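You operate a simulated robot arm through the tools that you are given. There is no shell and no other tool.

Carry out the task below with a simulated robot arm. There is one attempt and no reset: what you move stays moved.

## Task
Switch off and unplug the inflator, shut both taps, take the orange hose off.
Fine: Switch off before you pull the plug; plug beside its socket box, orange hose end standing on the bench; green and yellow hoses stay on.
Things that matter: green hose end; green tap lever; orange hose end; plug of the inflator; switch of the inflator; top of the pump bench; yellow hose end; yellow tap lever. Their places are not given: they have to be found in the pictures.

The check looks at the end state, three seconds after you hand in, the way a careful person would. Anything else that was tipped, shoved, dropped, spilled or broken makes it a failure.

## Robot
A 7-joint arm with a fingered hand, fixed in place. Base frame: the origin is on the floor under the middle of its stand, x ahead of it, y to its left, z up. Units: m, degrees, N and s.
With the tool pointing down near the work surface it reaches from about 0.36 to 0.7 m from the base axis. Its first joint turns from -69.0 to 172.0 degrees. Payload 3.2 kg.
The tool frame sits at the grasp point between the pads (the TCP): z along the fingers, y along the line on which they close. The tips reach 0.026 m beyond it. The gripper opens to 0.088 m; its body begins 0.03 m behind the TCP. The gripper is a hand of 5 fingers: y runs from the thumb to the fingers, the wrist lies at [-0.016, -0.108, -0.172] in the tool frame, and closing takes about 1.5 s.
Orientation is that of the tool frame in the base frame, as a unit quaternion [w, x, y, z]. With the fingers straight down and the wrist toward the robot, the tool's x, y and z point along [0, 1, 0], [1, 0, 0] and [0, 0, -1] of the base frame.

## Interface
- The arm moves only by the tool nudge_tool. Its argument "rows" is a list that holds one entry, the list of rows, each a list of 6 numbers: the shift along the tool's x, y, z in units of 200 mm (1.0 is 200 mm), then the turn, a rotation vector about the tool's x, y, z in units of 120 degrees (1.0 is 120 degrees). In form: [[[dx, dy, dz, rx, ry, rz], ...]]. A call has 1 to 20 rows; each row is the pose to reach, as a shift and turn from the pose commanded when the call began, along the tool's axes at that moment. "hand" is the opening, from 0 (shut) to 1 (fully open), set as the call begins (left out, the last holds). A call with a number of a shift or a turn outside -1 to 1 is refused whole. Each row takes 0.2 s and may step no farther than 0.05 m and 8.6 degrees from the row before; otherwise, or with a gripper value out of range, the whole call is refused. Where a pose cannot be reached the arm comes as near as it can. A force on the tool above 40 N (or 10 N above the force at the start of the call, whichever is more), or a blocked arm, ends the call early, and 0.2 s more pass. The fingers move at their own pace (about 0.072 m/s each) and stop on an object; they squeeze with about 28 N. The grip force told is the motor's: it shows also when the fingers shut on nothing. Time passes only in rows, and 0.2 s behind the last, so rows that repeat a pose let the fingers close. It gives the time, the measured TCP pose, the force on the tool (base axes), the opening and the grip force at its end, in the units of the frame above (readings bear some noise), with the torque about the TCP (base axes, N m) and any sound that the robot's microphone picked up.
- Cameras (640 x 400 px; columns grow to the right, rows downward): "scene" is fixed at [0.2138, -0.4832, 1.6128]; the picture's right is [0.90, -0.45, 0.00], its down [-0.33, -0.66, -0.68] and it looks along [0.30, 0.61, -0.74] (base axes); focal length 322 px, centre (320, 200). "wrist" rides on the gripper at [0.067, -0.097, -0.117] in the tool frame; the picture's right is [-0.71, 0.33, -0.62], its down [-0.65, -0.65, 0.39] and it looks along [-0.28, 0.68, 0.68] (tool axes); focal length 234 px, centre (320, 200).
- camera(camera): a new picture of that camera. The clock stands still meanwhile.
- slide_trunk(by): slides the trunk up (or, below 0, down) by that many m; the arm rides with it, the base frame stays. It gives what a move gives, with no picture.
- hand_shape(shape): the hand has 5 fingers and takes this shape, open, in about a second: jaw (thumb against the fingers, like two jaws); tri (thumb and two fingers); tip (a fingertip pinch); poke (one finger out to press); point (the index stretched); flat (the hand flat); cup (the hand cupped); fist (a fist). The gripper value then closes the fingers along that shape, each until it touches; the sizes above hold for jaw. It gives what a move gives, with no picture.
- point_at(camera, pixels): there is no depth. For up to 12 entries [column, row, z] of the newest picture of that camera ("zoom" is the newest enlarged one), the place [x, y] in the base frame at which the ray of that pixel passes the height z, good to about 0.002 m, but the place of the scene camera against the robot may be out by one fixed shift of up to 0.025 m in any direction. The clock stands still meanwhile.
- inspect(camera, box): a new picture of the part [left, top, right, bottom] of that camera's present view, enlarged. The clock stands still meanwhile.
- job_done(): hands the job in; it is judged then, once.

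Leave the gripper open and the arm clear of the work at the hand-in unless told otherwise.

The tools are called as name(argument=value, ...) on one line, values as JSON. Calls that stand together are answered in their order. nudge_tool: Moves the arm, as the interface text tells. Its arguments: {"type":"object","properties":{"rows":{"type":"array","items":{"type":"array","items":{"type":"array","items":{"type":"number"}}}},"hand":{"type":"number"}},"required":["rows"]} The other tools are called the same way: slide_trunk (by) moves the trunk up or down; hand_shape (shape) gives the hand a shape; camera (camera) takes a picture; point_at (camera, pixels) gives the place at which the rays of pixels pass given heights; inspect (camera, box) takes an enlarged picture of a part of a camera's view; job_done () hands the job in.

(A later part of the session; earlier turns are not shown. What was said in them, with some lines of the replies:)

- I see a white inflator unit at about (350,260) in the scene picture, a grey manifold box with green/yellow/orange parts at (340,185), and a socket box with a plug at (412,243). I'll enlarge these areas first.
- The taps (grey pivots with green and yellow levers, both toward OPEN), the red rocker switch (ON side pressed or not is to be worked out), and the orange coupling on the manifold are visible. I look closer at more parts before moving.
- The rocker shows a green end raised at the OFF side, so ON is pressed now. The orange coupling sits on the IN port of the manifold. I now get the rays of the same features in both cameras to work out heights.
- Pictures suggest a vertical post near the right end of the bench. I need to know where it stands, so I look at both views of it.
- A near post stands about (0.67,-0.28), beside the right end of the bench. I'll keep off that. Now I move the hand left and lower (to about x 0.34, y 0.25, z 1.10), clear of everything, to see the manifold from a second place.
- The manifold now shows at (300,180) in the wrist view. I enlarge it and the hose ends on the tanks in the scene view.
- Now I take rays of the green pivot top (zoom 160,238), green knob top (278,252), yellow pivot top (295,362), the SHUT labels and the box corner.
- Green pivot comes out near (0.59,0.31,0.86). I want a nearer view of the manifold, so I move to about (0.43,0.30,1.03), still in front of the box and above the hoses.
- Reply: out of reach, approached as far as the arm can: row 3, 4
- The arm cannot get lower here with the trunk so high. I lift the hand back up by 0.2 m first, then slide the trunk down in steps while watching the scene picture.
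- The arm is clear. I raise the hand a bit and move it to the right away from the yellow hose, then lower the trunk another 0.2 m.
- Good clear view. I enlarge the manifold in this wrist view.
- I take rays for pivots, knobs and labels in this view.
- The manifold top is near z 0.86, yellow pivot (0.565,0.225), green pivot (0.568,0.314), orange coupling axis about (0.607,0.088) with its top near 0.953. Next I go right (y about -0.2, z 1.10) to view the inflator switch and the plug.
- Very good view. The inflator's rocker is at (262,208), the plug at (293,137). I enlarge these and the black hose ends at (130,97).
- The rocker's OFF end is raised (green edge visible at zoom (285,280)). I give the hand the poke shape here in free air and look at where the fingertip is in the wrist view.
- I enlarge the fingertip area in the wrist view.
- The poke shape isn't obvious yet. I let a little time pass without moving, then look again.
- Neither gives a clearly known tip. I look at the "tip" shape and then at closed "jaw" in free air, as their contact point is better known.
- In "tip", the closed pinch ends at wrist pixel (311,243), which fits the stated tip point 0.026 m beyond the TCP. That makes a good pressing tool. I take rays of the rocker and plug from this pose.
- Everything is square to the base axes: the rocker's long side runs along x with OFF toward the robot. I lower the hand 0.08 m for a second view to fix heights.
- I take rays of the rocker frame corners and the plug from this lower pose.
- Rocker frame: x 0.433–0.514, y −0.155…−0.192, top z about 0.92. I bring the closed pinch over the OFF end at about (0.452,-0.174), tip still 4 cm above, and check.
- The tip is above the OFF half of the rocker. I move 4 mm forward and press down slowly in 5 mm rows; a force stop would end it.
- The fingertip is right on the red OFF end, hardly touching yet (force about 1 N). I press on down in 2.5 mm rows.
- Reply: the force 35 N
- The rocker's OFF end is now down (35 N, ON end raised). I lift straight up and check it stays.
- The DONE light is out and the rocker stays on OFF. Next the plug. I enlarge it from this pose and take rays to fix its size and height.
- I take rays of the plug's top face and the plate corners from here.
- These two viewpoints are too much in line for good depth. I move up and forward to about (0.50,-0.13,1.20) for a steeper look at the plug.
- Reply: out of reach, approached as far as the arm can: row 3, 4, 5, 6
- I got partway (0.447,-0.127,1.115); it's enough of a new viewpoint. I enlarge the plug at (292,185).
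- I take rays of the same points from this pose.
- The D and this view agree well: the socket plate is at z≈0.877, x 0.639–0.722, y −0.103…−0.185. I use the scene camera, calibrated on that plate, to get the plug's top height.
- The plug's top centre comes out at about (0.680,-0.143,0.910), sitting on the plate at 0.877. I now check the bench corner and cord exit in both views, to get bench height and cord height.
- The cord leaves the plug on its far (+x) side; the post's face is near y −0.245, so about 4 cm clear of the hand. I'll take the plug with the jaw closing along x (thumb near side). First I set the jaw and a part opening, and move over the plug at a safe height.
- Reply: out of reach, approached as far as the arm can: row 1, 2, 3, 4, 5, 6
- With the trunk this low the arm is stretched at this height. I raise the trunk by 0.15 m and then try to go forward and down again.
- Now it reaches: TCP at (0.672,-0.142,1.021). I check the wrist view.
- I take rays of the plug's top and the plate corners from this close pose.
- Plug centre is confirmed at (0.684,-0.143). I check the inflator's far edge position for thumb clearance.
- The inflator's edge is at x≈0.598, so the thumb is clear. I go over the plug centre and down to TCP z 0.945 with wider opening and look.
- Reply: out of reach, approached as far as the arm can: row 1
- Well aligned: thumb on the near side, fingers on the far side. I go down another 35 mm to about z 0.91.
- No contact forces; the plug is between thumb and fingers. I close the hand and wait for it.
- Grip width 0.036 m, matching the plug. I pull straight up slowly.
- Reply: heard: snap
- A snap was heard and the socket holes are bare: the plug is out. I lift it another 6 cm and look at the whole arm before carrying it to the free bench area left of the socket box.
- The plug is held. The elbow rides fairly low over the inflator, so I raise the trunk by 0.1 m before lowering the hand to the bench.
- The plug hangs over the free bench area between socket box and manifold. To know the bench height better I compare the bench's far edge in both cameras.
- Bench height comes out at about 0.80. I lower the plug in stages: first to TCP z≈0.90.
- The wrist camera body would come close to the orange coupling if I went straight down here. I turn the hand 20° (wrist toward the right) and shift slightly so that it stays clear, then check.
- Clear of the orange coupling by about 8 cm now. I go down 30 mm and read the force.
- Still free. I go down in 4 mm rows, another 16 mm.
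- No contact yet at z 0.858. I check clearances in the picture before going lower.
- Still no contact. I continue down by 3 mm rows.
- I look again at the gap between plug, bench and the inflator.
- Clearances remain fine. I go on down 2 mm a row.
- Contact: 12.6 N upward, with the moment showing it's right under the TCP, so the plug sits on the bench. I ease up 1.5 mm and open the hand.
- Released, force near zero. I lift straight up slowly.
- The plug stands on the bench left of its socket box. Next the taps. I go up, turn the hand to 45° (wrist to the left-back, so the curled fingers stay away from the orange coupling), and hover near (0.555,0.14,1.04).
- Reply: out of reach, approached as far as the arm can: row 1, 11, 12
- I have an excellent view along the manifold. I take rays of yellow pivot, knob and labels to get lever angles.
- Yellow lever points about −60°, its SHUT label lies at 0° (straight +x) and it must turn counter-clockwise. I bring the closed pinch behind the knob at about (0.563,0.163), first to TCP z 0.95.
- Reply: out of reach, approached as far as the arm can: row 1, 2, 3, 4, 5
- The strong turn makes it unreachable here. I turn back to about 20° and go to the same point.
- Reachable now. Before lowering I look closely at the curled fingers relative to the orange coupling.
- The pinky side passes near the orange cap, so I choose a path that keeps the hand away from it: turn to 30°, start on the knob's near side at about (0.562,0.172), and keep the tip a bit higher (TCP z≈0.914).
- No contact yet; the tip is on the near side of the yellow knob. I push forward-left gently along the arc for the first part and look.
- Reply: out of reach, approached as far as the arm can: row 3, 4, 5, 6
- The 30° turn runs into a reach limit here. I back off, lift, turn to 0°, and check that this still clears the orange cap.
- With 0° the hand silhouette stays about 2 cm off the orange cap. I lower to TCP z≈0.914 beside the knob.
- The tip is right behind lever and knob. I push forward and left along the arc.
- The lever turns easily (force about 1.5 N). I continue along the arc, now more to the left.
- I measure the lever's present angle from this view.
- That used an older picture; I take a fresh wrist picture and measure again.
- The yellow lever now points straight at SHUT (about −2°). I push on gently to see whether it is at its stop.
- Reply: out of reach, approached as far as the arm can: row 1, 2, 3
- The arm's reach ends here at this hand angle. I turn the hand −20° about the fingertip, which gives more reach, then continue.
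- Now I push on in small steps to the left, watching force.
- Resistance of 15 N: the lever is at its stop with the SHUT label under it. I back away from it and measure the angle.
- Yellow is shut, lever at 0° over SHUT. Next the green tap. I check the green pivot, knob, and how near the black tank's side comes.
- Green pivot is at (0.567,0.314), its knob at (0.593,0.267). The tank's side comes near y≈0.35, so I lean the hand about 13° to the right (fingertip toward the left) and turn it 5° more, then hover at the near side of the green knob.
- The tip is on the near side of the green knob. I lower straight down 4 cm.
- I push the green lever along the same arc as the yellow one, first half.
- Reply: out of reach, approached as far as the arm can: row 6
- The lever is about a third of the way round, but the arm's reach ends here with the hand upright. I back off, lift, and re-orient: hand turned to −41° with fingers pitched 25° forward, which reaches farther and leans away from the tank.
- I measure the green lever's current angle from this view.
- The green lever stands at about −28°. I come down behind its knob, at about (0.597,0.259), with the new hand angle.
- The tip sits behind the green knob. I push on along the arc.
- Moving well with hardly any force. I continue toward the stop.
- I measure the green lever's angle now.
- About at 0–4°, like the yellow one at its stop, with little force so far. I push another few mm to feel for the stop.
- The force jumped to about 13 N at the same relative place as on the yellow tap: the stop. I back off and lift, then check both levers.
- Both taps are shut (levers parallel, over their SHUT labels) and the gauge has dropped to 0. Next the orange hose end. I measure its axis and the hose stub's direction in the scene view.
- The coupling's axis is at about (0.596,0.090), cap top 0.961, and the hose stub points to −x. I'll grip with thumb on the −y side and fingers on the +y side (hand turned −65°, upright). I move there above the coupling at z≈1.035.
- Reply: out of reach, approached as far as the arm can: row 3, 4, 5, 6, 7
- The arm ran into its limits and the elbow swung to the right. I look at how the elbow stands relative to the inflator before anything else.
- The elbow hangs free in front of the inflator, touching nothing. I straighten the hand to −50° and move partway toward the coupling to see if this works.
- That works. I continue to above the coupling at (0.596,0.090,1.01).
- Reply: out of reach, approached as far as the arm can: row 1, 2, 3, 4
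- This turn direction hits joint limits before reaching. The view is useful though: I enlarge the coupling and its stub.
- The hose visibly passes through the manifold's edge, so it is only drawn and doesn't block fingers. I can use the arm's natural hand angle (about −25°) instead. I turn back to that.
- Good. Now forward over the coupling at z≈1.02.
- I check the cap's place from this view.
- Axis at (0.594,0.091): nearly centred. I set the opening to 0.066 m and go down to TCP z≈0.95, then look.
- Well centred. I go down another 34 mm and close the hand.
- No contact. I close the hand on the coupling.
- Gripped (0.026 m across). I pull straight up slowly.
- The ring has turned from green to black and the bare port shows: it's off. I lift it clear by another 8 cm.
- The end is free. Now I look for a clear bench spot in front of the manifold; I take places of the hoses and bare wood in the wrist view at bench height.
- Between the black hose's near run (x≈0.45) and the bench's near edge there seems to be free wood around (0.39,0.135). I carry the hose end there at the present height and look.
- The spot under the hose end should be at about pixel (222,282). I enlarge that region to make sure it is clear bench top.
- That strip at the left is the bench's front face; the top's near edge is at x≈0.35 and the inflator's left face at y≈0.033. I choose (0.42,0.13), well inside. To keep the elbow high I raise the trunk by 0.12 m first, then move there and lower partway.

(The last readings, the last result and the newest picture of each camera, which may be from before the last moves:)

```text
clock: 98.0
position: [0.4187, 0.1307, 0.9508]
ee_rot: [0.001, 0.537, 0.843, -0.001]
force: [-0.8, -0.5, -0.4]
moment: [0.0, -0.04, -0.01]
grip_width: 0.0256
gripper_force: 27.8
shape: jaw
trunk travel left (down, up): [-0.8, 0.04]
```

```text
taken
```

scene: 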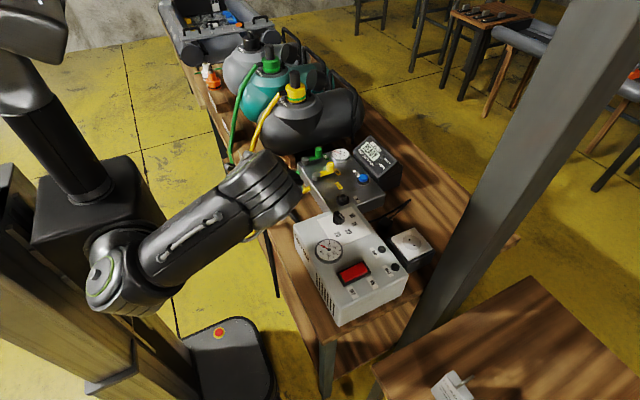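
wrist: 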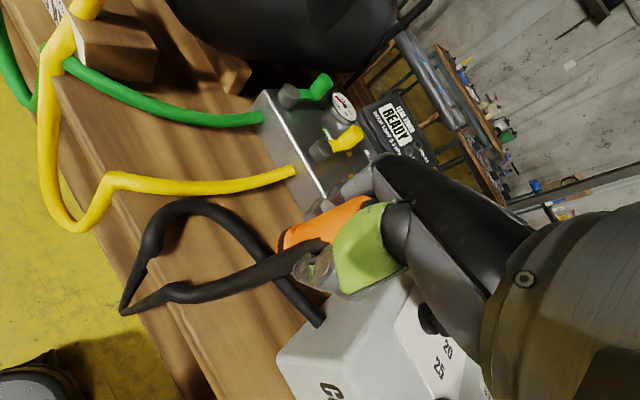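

The elbow is now high. I lower to TCP z≈0.87.

nudge_tool(rows=[[[0, 0, 0.1, 0, 0, 0], [0, 0, 0.2, 0, 0, 0], [0, 0, 0.3, 0, 0, 0], [0, 0, 0.4, 0, 0, 0], [0, 0, 0.4, 0, 0, 0]]])

camera(camera="wrist")

inspect(camera="wrist", box=[150, 160, 390, 340])

inspect(camera="scene", box=[180, 130, 400, 300])

```text
clock: 99.2
position: [0.4176, 0.1319, 0.8694]
ee_rot: [0.0, 0.537, 0.844, -0.001]
force: [-1.0, 0.3, -1.5]
moment: [0.03, 0.03, 0.02]
grip_width: 0.0256
gripper_force: 28.2
shape: jaw
trunk travel left (down, up): [-0.8, 0.04]
```

```text
taken
```

wrist: 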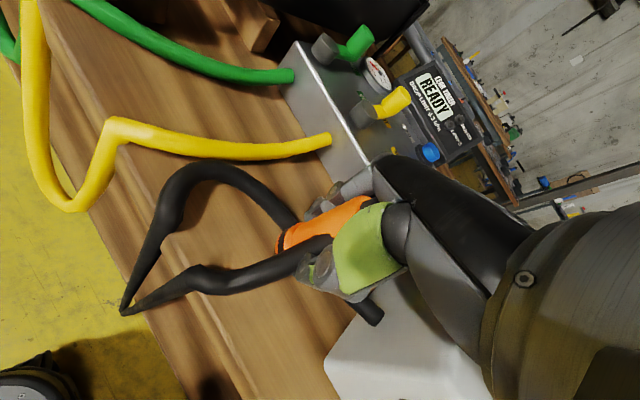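

```text
2.22 times, centred on (270, 250) of wrist
```

zoom: 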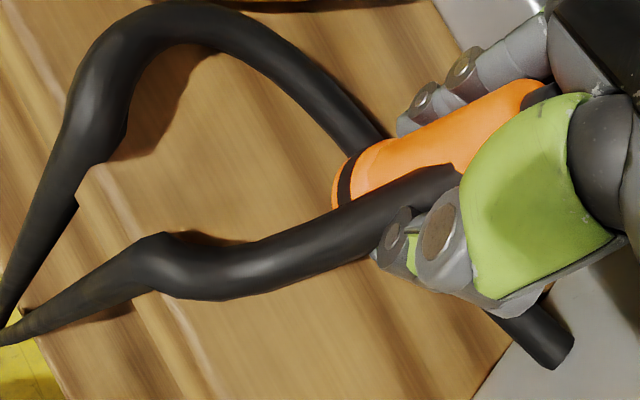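

```text
2.35 times, centred on (290, 215) of scene
```

zoom: 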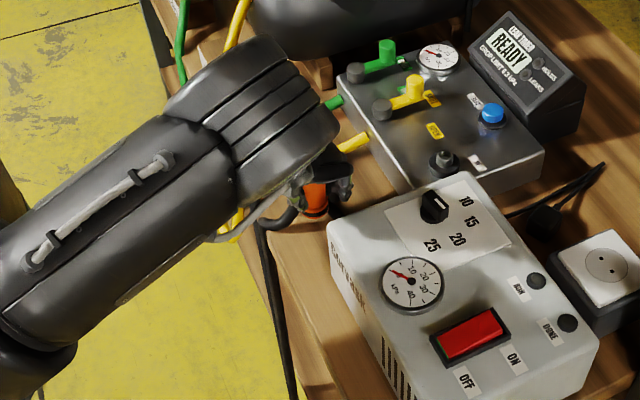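

The end is just above the bench. I lower in small rows and watch the force.

nudge_tool(rows=[[[0, 0, 0.03, 0, 0, 0], [0, 0, 0.06, 0, 0, 0], [0, 0, 0.085, 0, 0, 0], [0, 0, 0.085, 0, 0, 0]]])

inspect(camera="wrist", box=[150, 160, 390, 340])

```text
clock: 100.2
position: [0.417, 0.1312, 0.8557]
ee_rot: [0.0, 0.537, 0.844, -0.001]
force: [-0.6, -0.2, -1.4]
moment: [-0.01, 0.05, -0.03]
grip_width: 0.0257
gripper_force: 27.9
shape: jaw
trunk travel left (down, up): [-0.8, 0.04]
```

```text
2.22 times, centred on (270, 250) of wrist
```

zoom: 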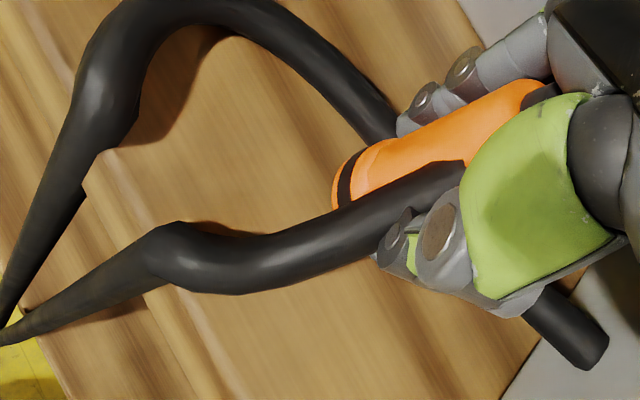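

No contact yet. I continue 2 mm a row.

nudge_tool(rows=[[[0, 0, 0.01, 0, 0, 0], [0, 0, 0.02, 0, 0, 0], [0, 0, 0.03, 0, 0, 0]]])

nudge_tool(rows=[[[0, 0, 0.01, 0, 0, 0], [0, 0, 0.02, 0, 0, 0]]])

```text
clock: 101.0
position: [0.4179, 0.1322, 0.8498]
ee_rot: [0.0, 0.537, 0.844, -0.002]
force: [-0.1, 0.0, -1.2]
moment: [0.01, -0.02, -0.02]
grip_width: 0.0255
gripper_force: 28.4
shape: jaw
trunk travel left (down, up): [-0.8, 0.04]
```

```text
clock: 101.7
position: [0.419, 0.131, 0.8463]
ee_rot: [0.0, 0.538, 0.843, -0.001]
force: [-0.9, -0.3, -1.5]
moment: [-0.05, 0.01, 0.02]
grip_width: 0.0254
gripper_force: 28.0
shape: jaw
trunk travel left (down, up): [-0.8, 0.04]
```

nudge_tool(rows=[[[0, 0, 0.01, 0, 0, 0], [0, 0, 0.02, 0, 0, 0]]])

inspect(camera="wrist", box=[230, 190, 350, 290])

```text
clock: 102.2
position: [0.4187, 0.1298, 0.8442]
ee_rot: [0.001, 0.538, 0.843, 0.0]
force: [0.2, 1.7, 11.8]
moment: [-0.04, -0.01, -0.01]
grip_width: 0.0258
gripper_force: 28.1
shape: jaw
trunk travel left (down, up): [-0.8, 0.04]
```

```text
4.00 times, centred on (290, 240) of wrist
```

zoom: 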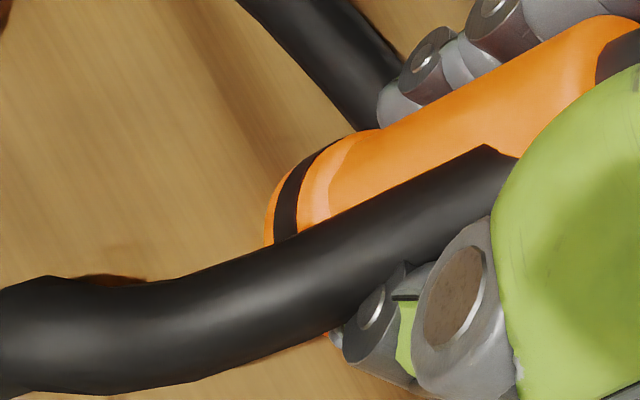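

Contact: 12 N upward at z 0.844, so the end stands on the bench. I ease up 1 mm and open.

nudge_tool(rows=[[[0, 0, -0.005, 0, 0, 0], [0, 0, -0.005, 0, 0, 0], [0, 0, -0.005, 0, 0, 0], [0, 0, -0.005, 0, 0, 0], [0, 0, -0.005, 0, 0, 0]]], hand=0.8)

inspect(camera="wrist", box=[210, 170, 370, 310])

```text
clock: 103.5
position: [0.4193, 0.1307, 0.843]
ee_rot: [0.0, 0.537, 0.843, -0.001]
force: [-0.4, -0.2, 0.3]
moment: [0.01, 0.0, 0.01]
grip_width: 0.07
gripper_force: 0.1
shape: jaw
trunk travel left (down, up): [-0.8, 0.04]
```

```text
2.86 times, centred on (290, 240) of wrist
```

zoom: 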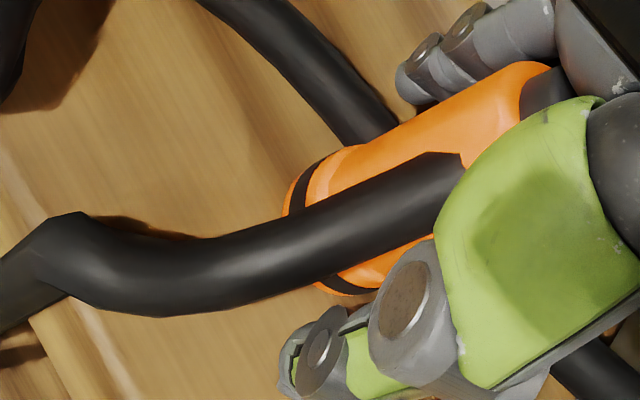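

It stands free between the open fingers. I lift straight up slowly.

nudge_tool(rows=[[[0, 0, -0.04, 0, 0, 0], [0, 0, -0.1, 0, 0, 0], [0, 0, -0.2, 0, 0, 0], [0, 0, -0.35, 0, 0, 0], [0, 0, -0.5, 0, 0, 0], [0, 0, -0.7, 0, 0, 0], [0, 0, -0.9, 0, 0, 0], [0, 0, -0.9, 0, 0, 0]]])

camera(camera="wrist")

camera(camera="scene")

```text
clock: 105.2
position: [0.4173, 0.1324, 1.0231]
ee_rot: [0.0, 0.537, 0.844, -0.001]
force: [0.4, 0.3, -0.2]
moment: [-0.02, -0.02, -0.05]
grip_width: 0.0702
gripper_force: 0.1
shape: jaw
trunk travel left (down, up): [-0.8, 0.04]
```

```text
taken
```

wrist: 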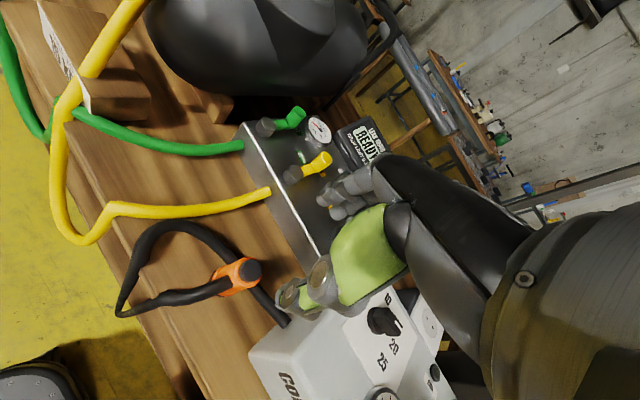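

```text
taken
```

scene: 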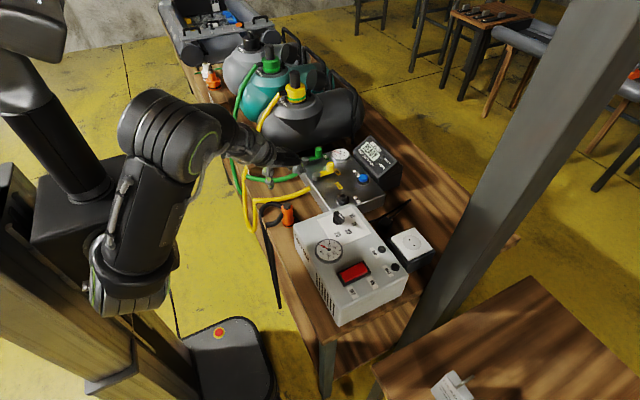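

The orange end stands on the bench. I inspect all parts: orange end, taps, switch, plug, and the green/yellow hose ends on the tanks.

inspect(camera="scene", box=[240, 170, 360, 270])

inspect(camera="scene", box=[290, 130, 400, 220])

inspect(camera="scene", box=[320, 190, 450, 310])

inspect(camera="scene", box=[190, 20, 370, 140])

```text
4.00 times, centred on (300, 220) of scene
```

zoom: 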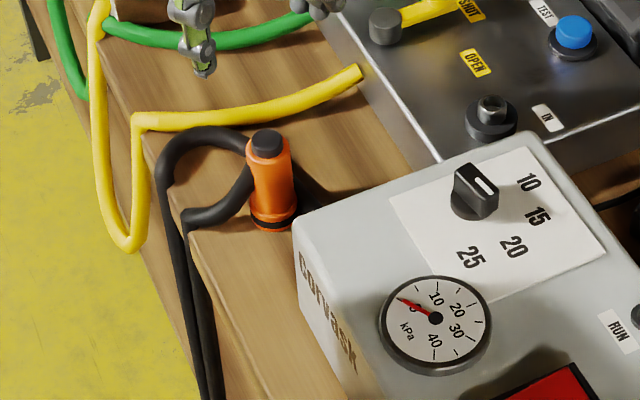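

```text
4.44 times, centred on (345, 175) of scene
```

zoom: 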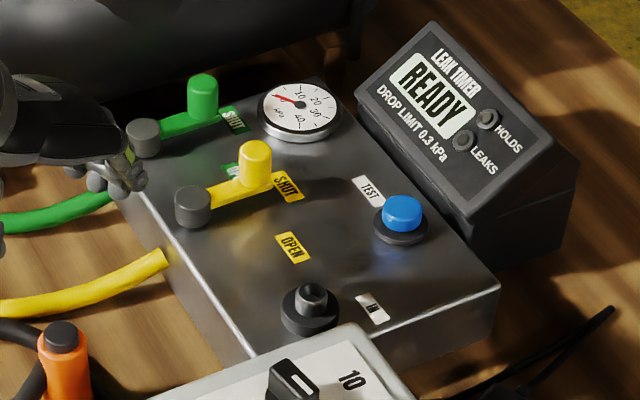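

```text
3.33 times, centred on (385, 250) of scene
```

zoom: 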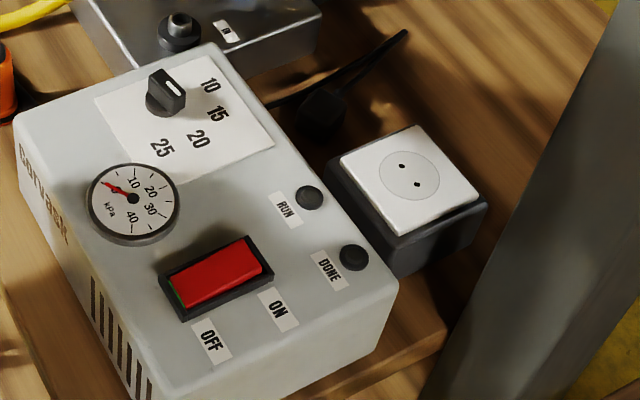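

```text
3.33 times, centred on (280, 80) of scene
```

zoom: 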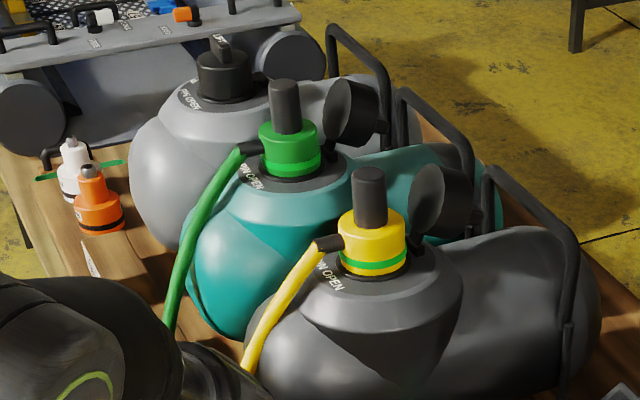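

All looks right: switch off with lamp dark, plug by its box, both levers at SHUT, port bare, orange end upright, green and yellow ends still on with green rings. I open the hand fully and raise the arm clear.

nudge_tool(rows=[[[0, 0, -0.2, 0, 0, 0], [0, -0.03, -0.4, 0, 0, 0], [-0.03, -0.08, -0.6, 0, 0, 0], [-0.06, -0.12, -0.8, 0, 0, 0], [-0.1, -0.16, -1.0, 0, 0, 0], [-0.1, -0.16, -1.0, 0, 0, 0]]], hand=1)

camera(camera="scene")

camera(camera="wrist")

inspect(camera="scene", box=[230, 130, 450, 310])

```text
clock: 106.7
position: [0.3985, 0.1008, 1.2219]
ee_rot: [0.0, 0.537, 0.843, -0.001]
force: [-0.2, 0.3, -0.3]
moment: [-0.01, 0.01, 0.02]
grip_width: 0.0879
gripper_force: 0.1
shape: jaw
trunk travel left (down, up): [-0.8, 0.04]
```

```text
taken
```

scene: 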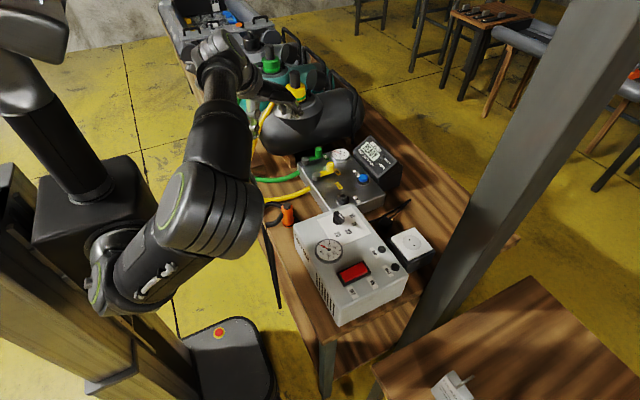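

```text
taken
```

wrist: 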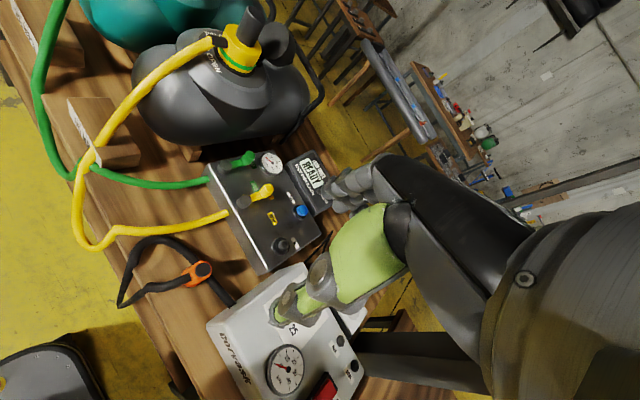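

```text
2.22 times, centred on (340, 220) of scene
```

zoom: 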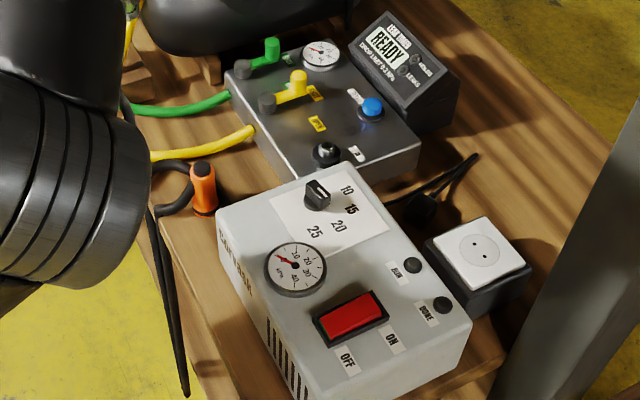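

The arm is clear and the hand open. One last close look at the tap levers and the orange end from the wrist camera.

inspect(camera="wrist", box=[190, 130, 350, 280])

inspect(camera="scene", box=[330, 250, 420, 310])

inspect(camera="wrist", box=[110, 220, 250, 320])

```text
2.67 times, centred on (270, 205) of wrist
```

zoom: 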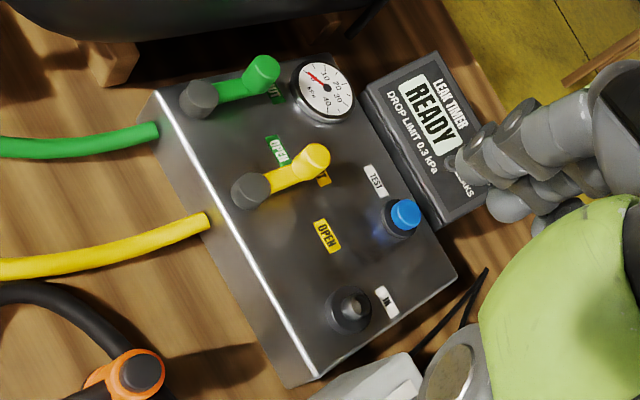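

```text
6.67 times, centred on (375, 280) of scene
```

zoom: 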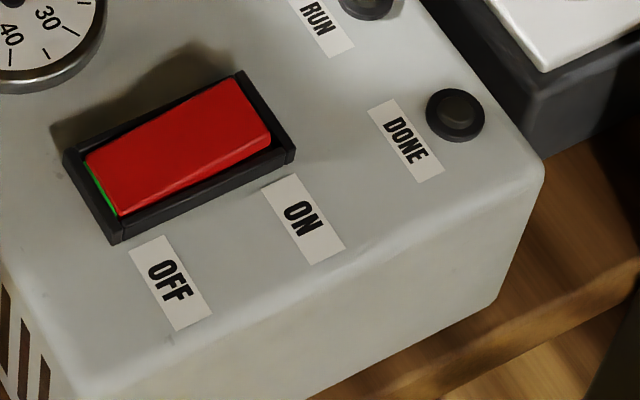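

```text
4.00 times, centred on (180, 270) of wrist
```

zoom: 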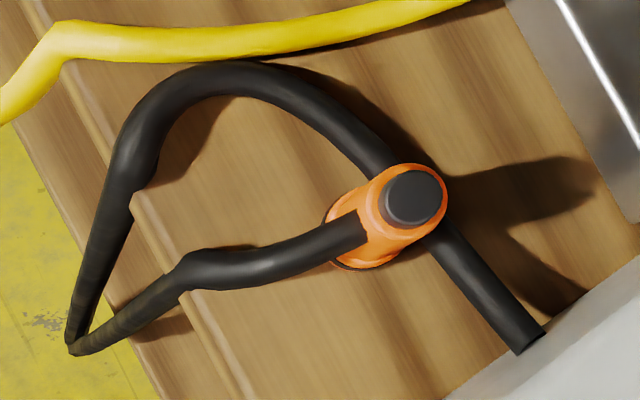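

Everything is as asked: the switch is OFF with its lamp dark, and the plug stands beside its socket box. Both levers point to SHUT. The orange hose end stands upright on the bench, and the green and yellow hoses are still on. I hand the job in.

job_done()

```text
The job is handed in.
```

The job is handed in, and every part was where you asked in my last pictures. I have no result from the check itself.

- **Inflator:** it was switched off before I pulled the plug. The rocker stays on OFF and the DONE lamp is out.
- **Plug:** it stands on the bench to the left of the socket box, about 12 cm from it centre to centre.
- **Taps:** both levers are turned to their stops and point at SHUT. The manifold gauge now reads 0.
- **Orange hose:** it is off the IN port. Its end stands upright on the bench in front of the manifold, and its hose loops over the bench's near edge.
- **Green and yellow hoses:** I did not touch them. Both are still on their tanks with the green rings showing.

I saw nothing else moved or tipped. The hand is open and the arm is raised clear of the work.
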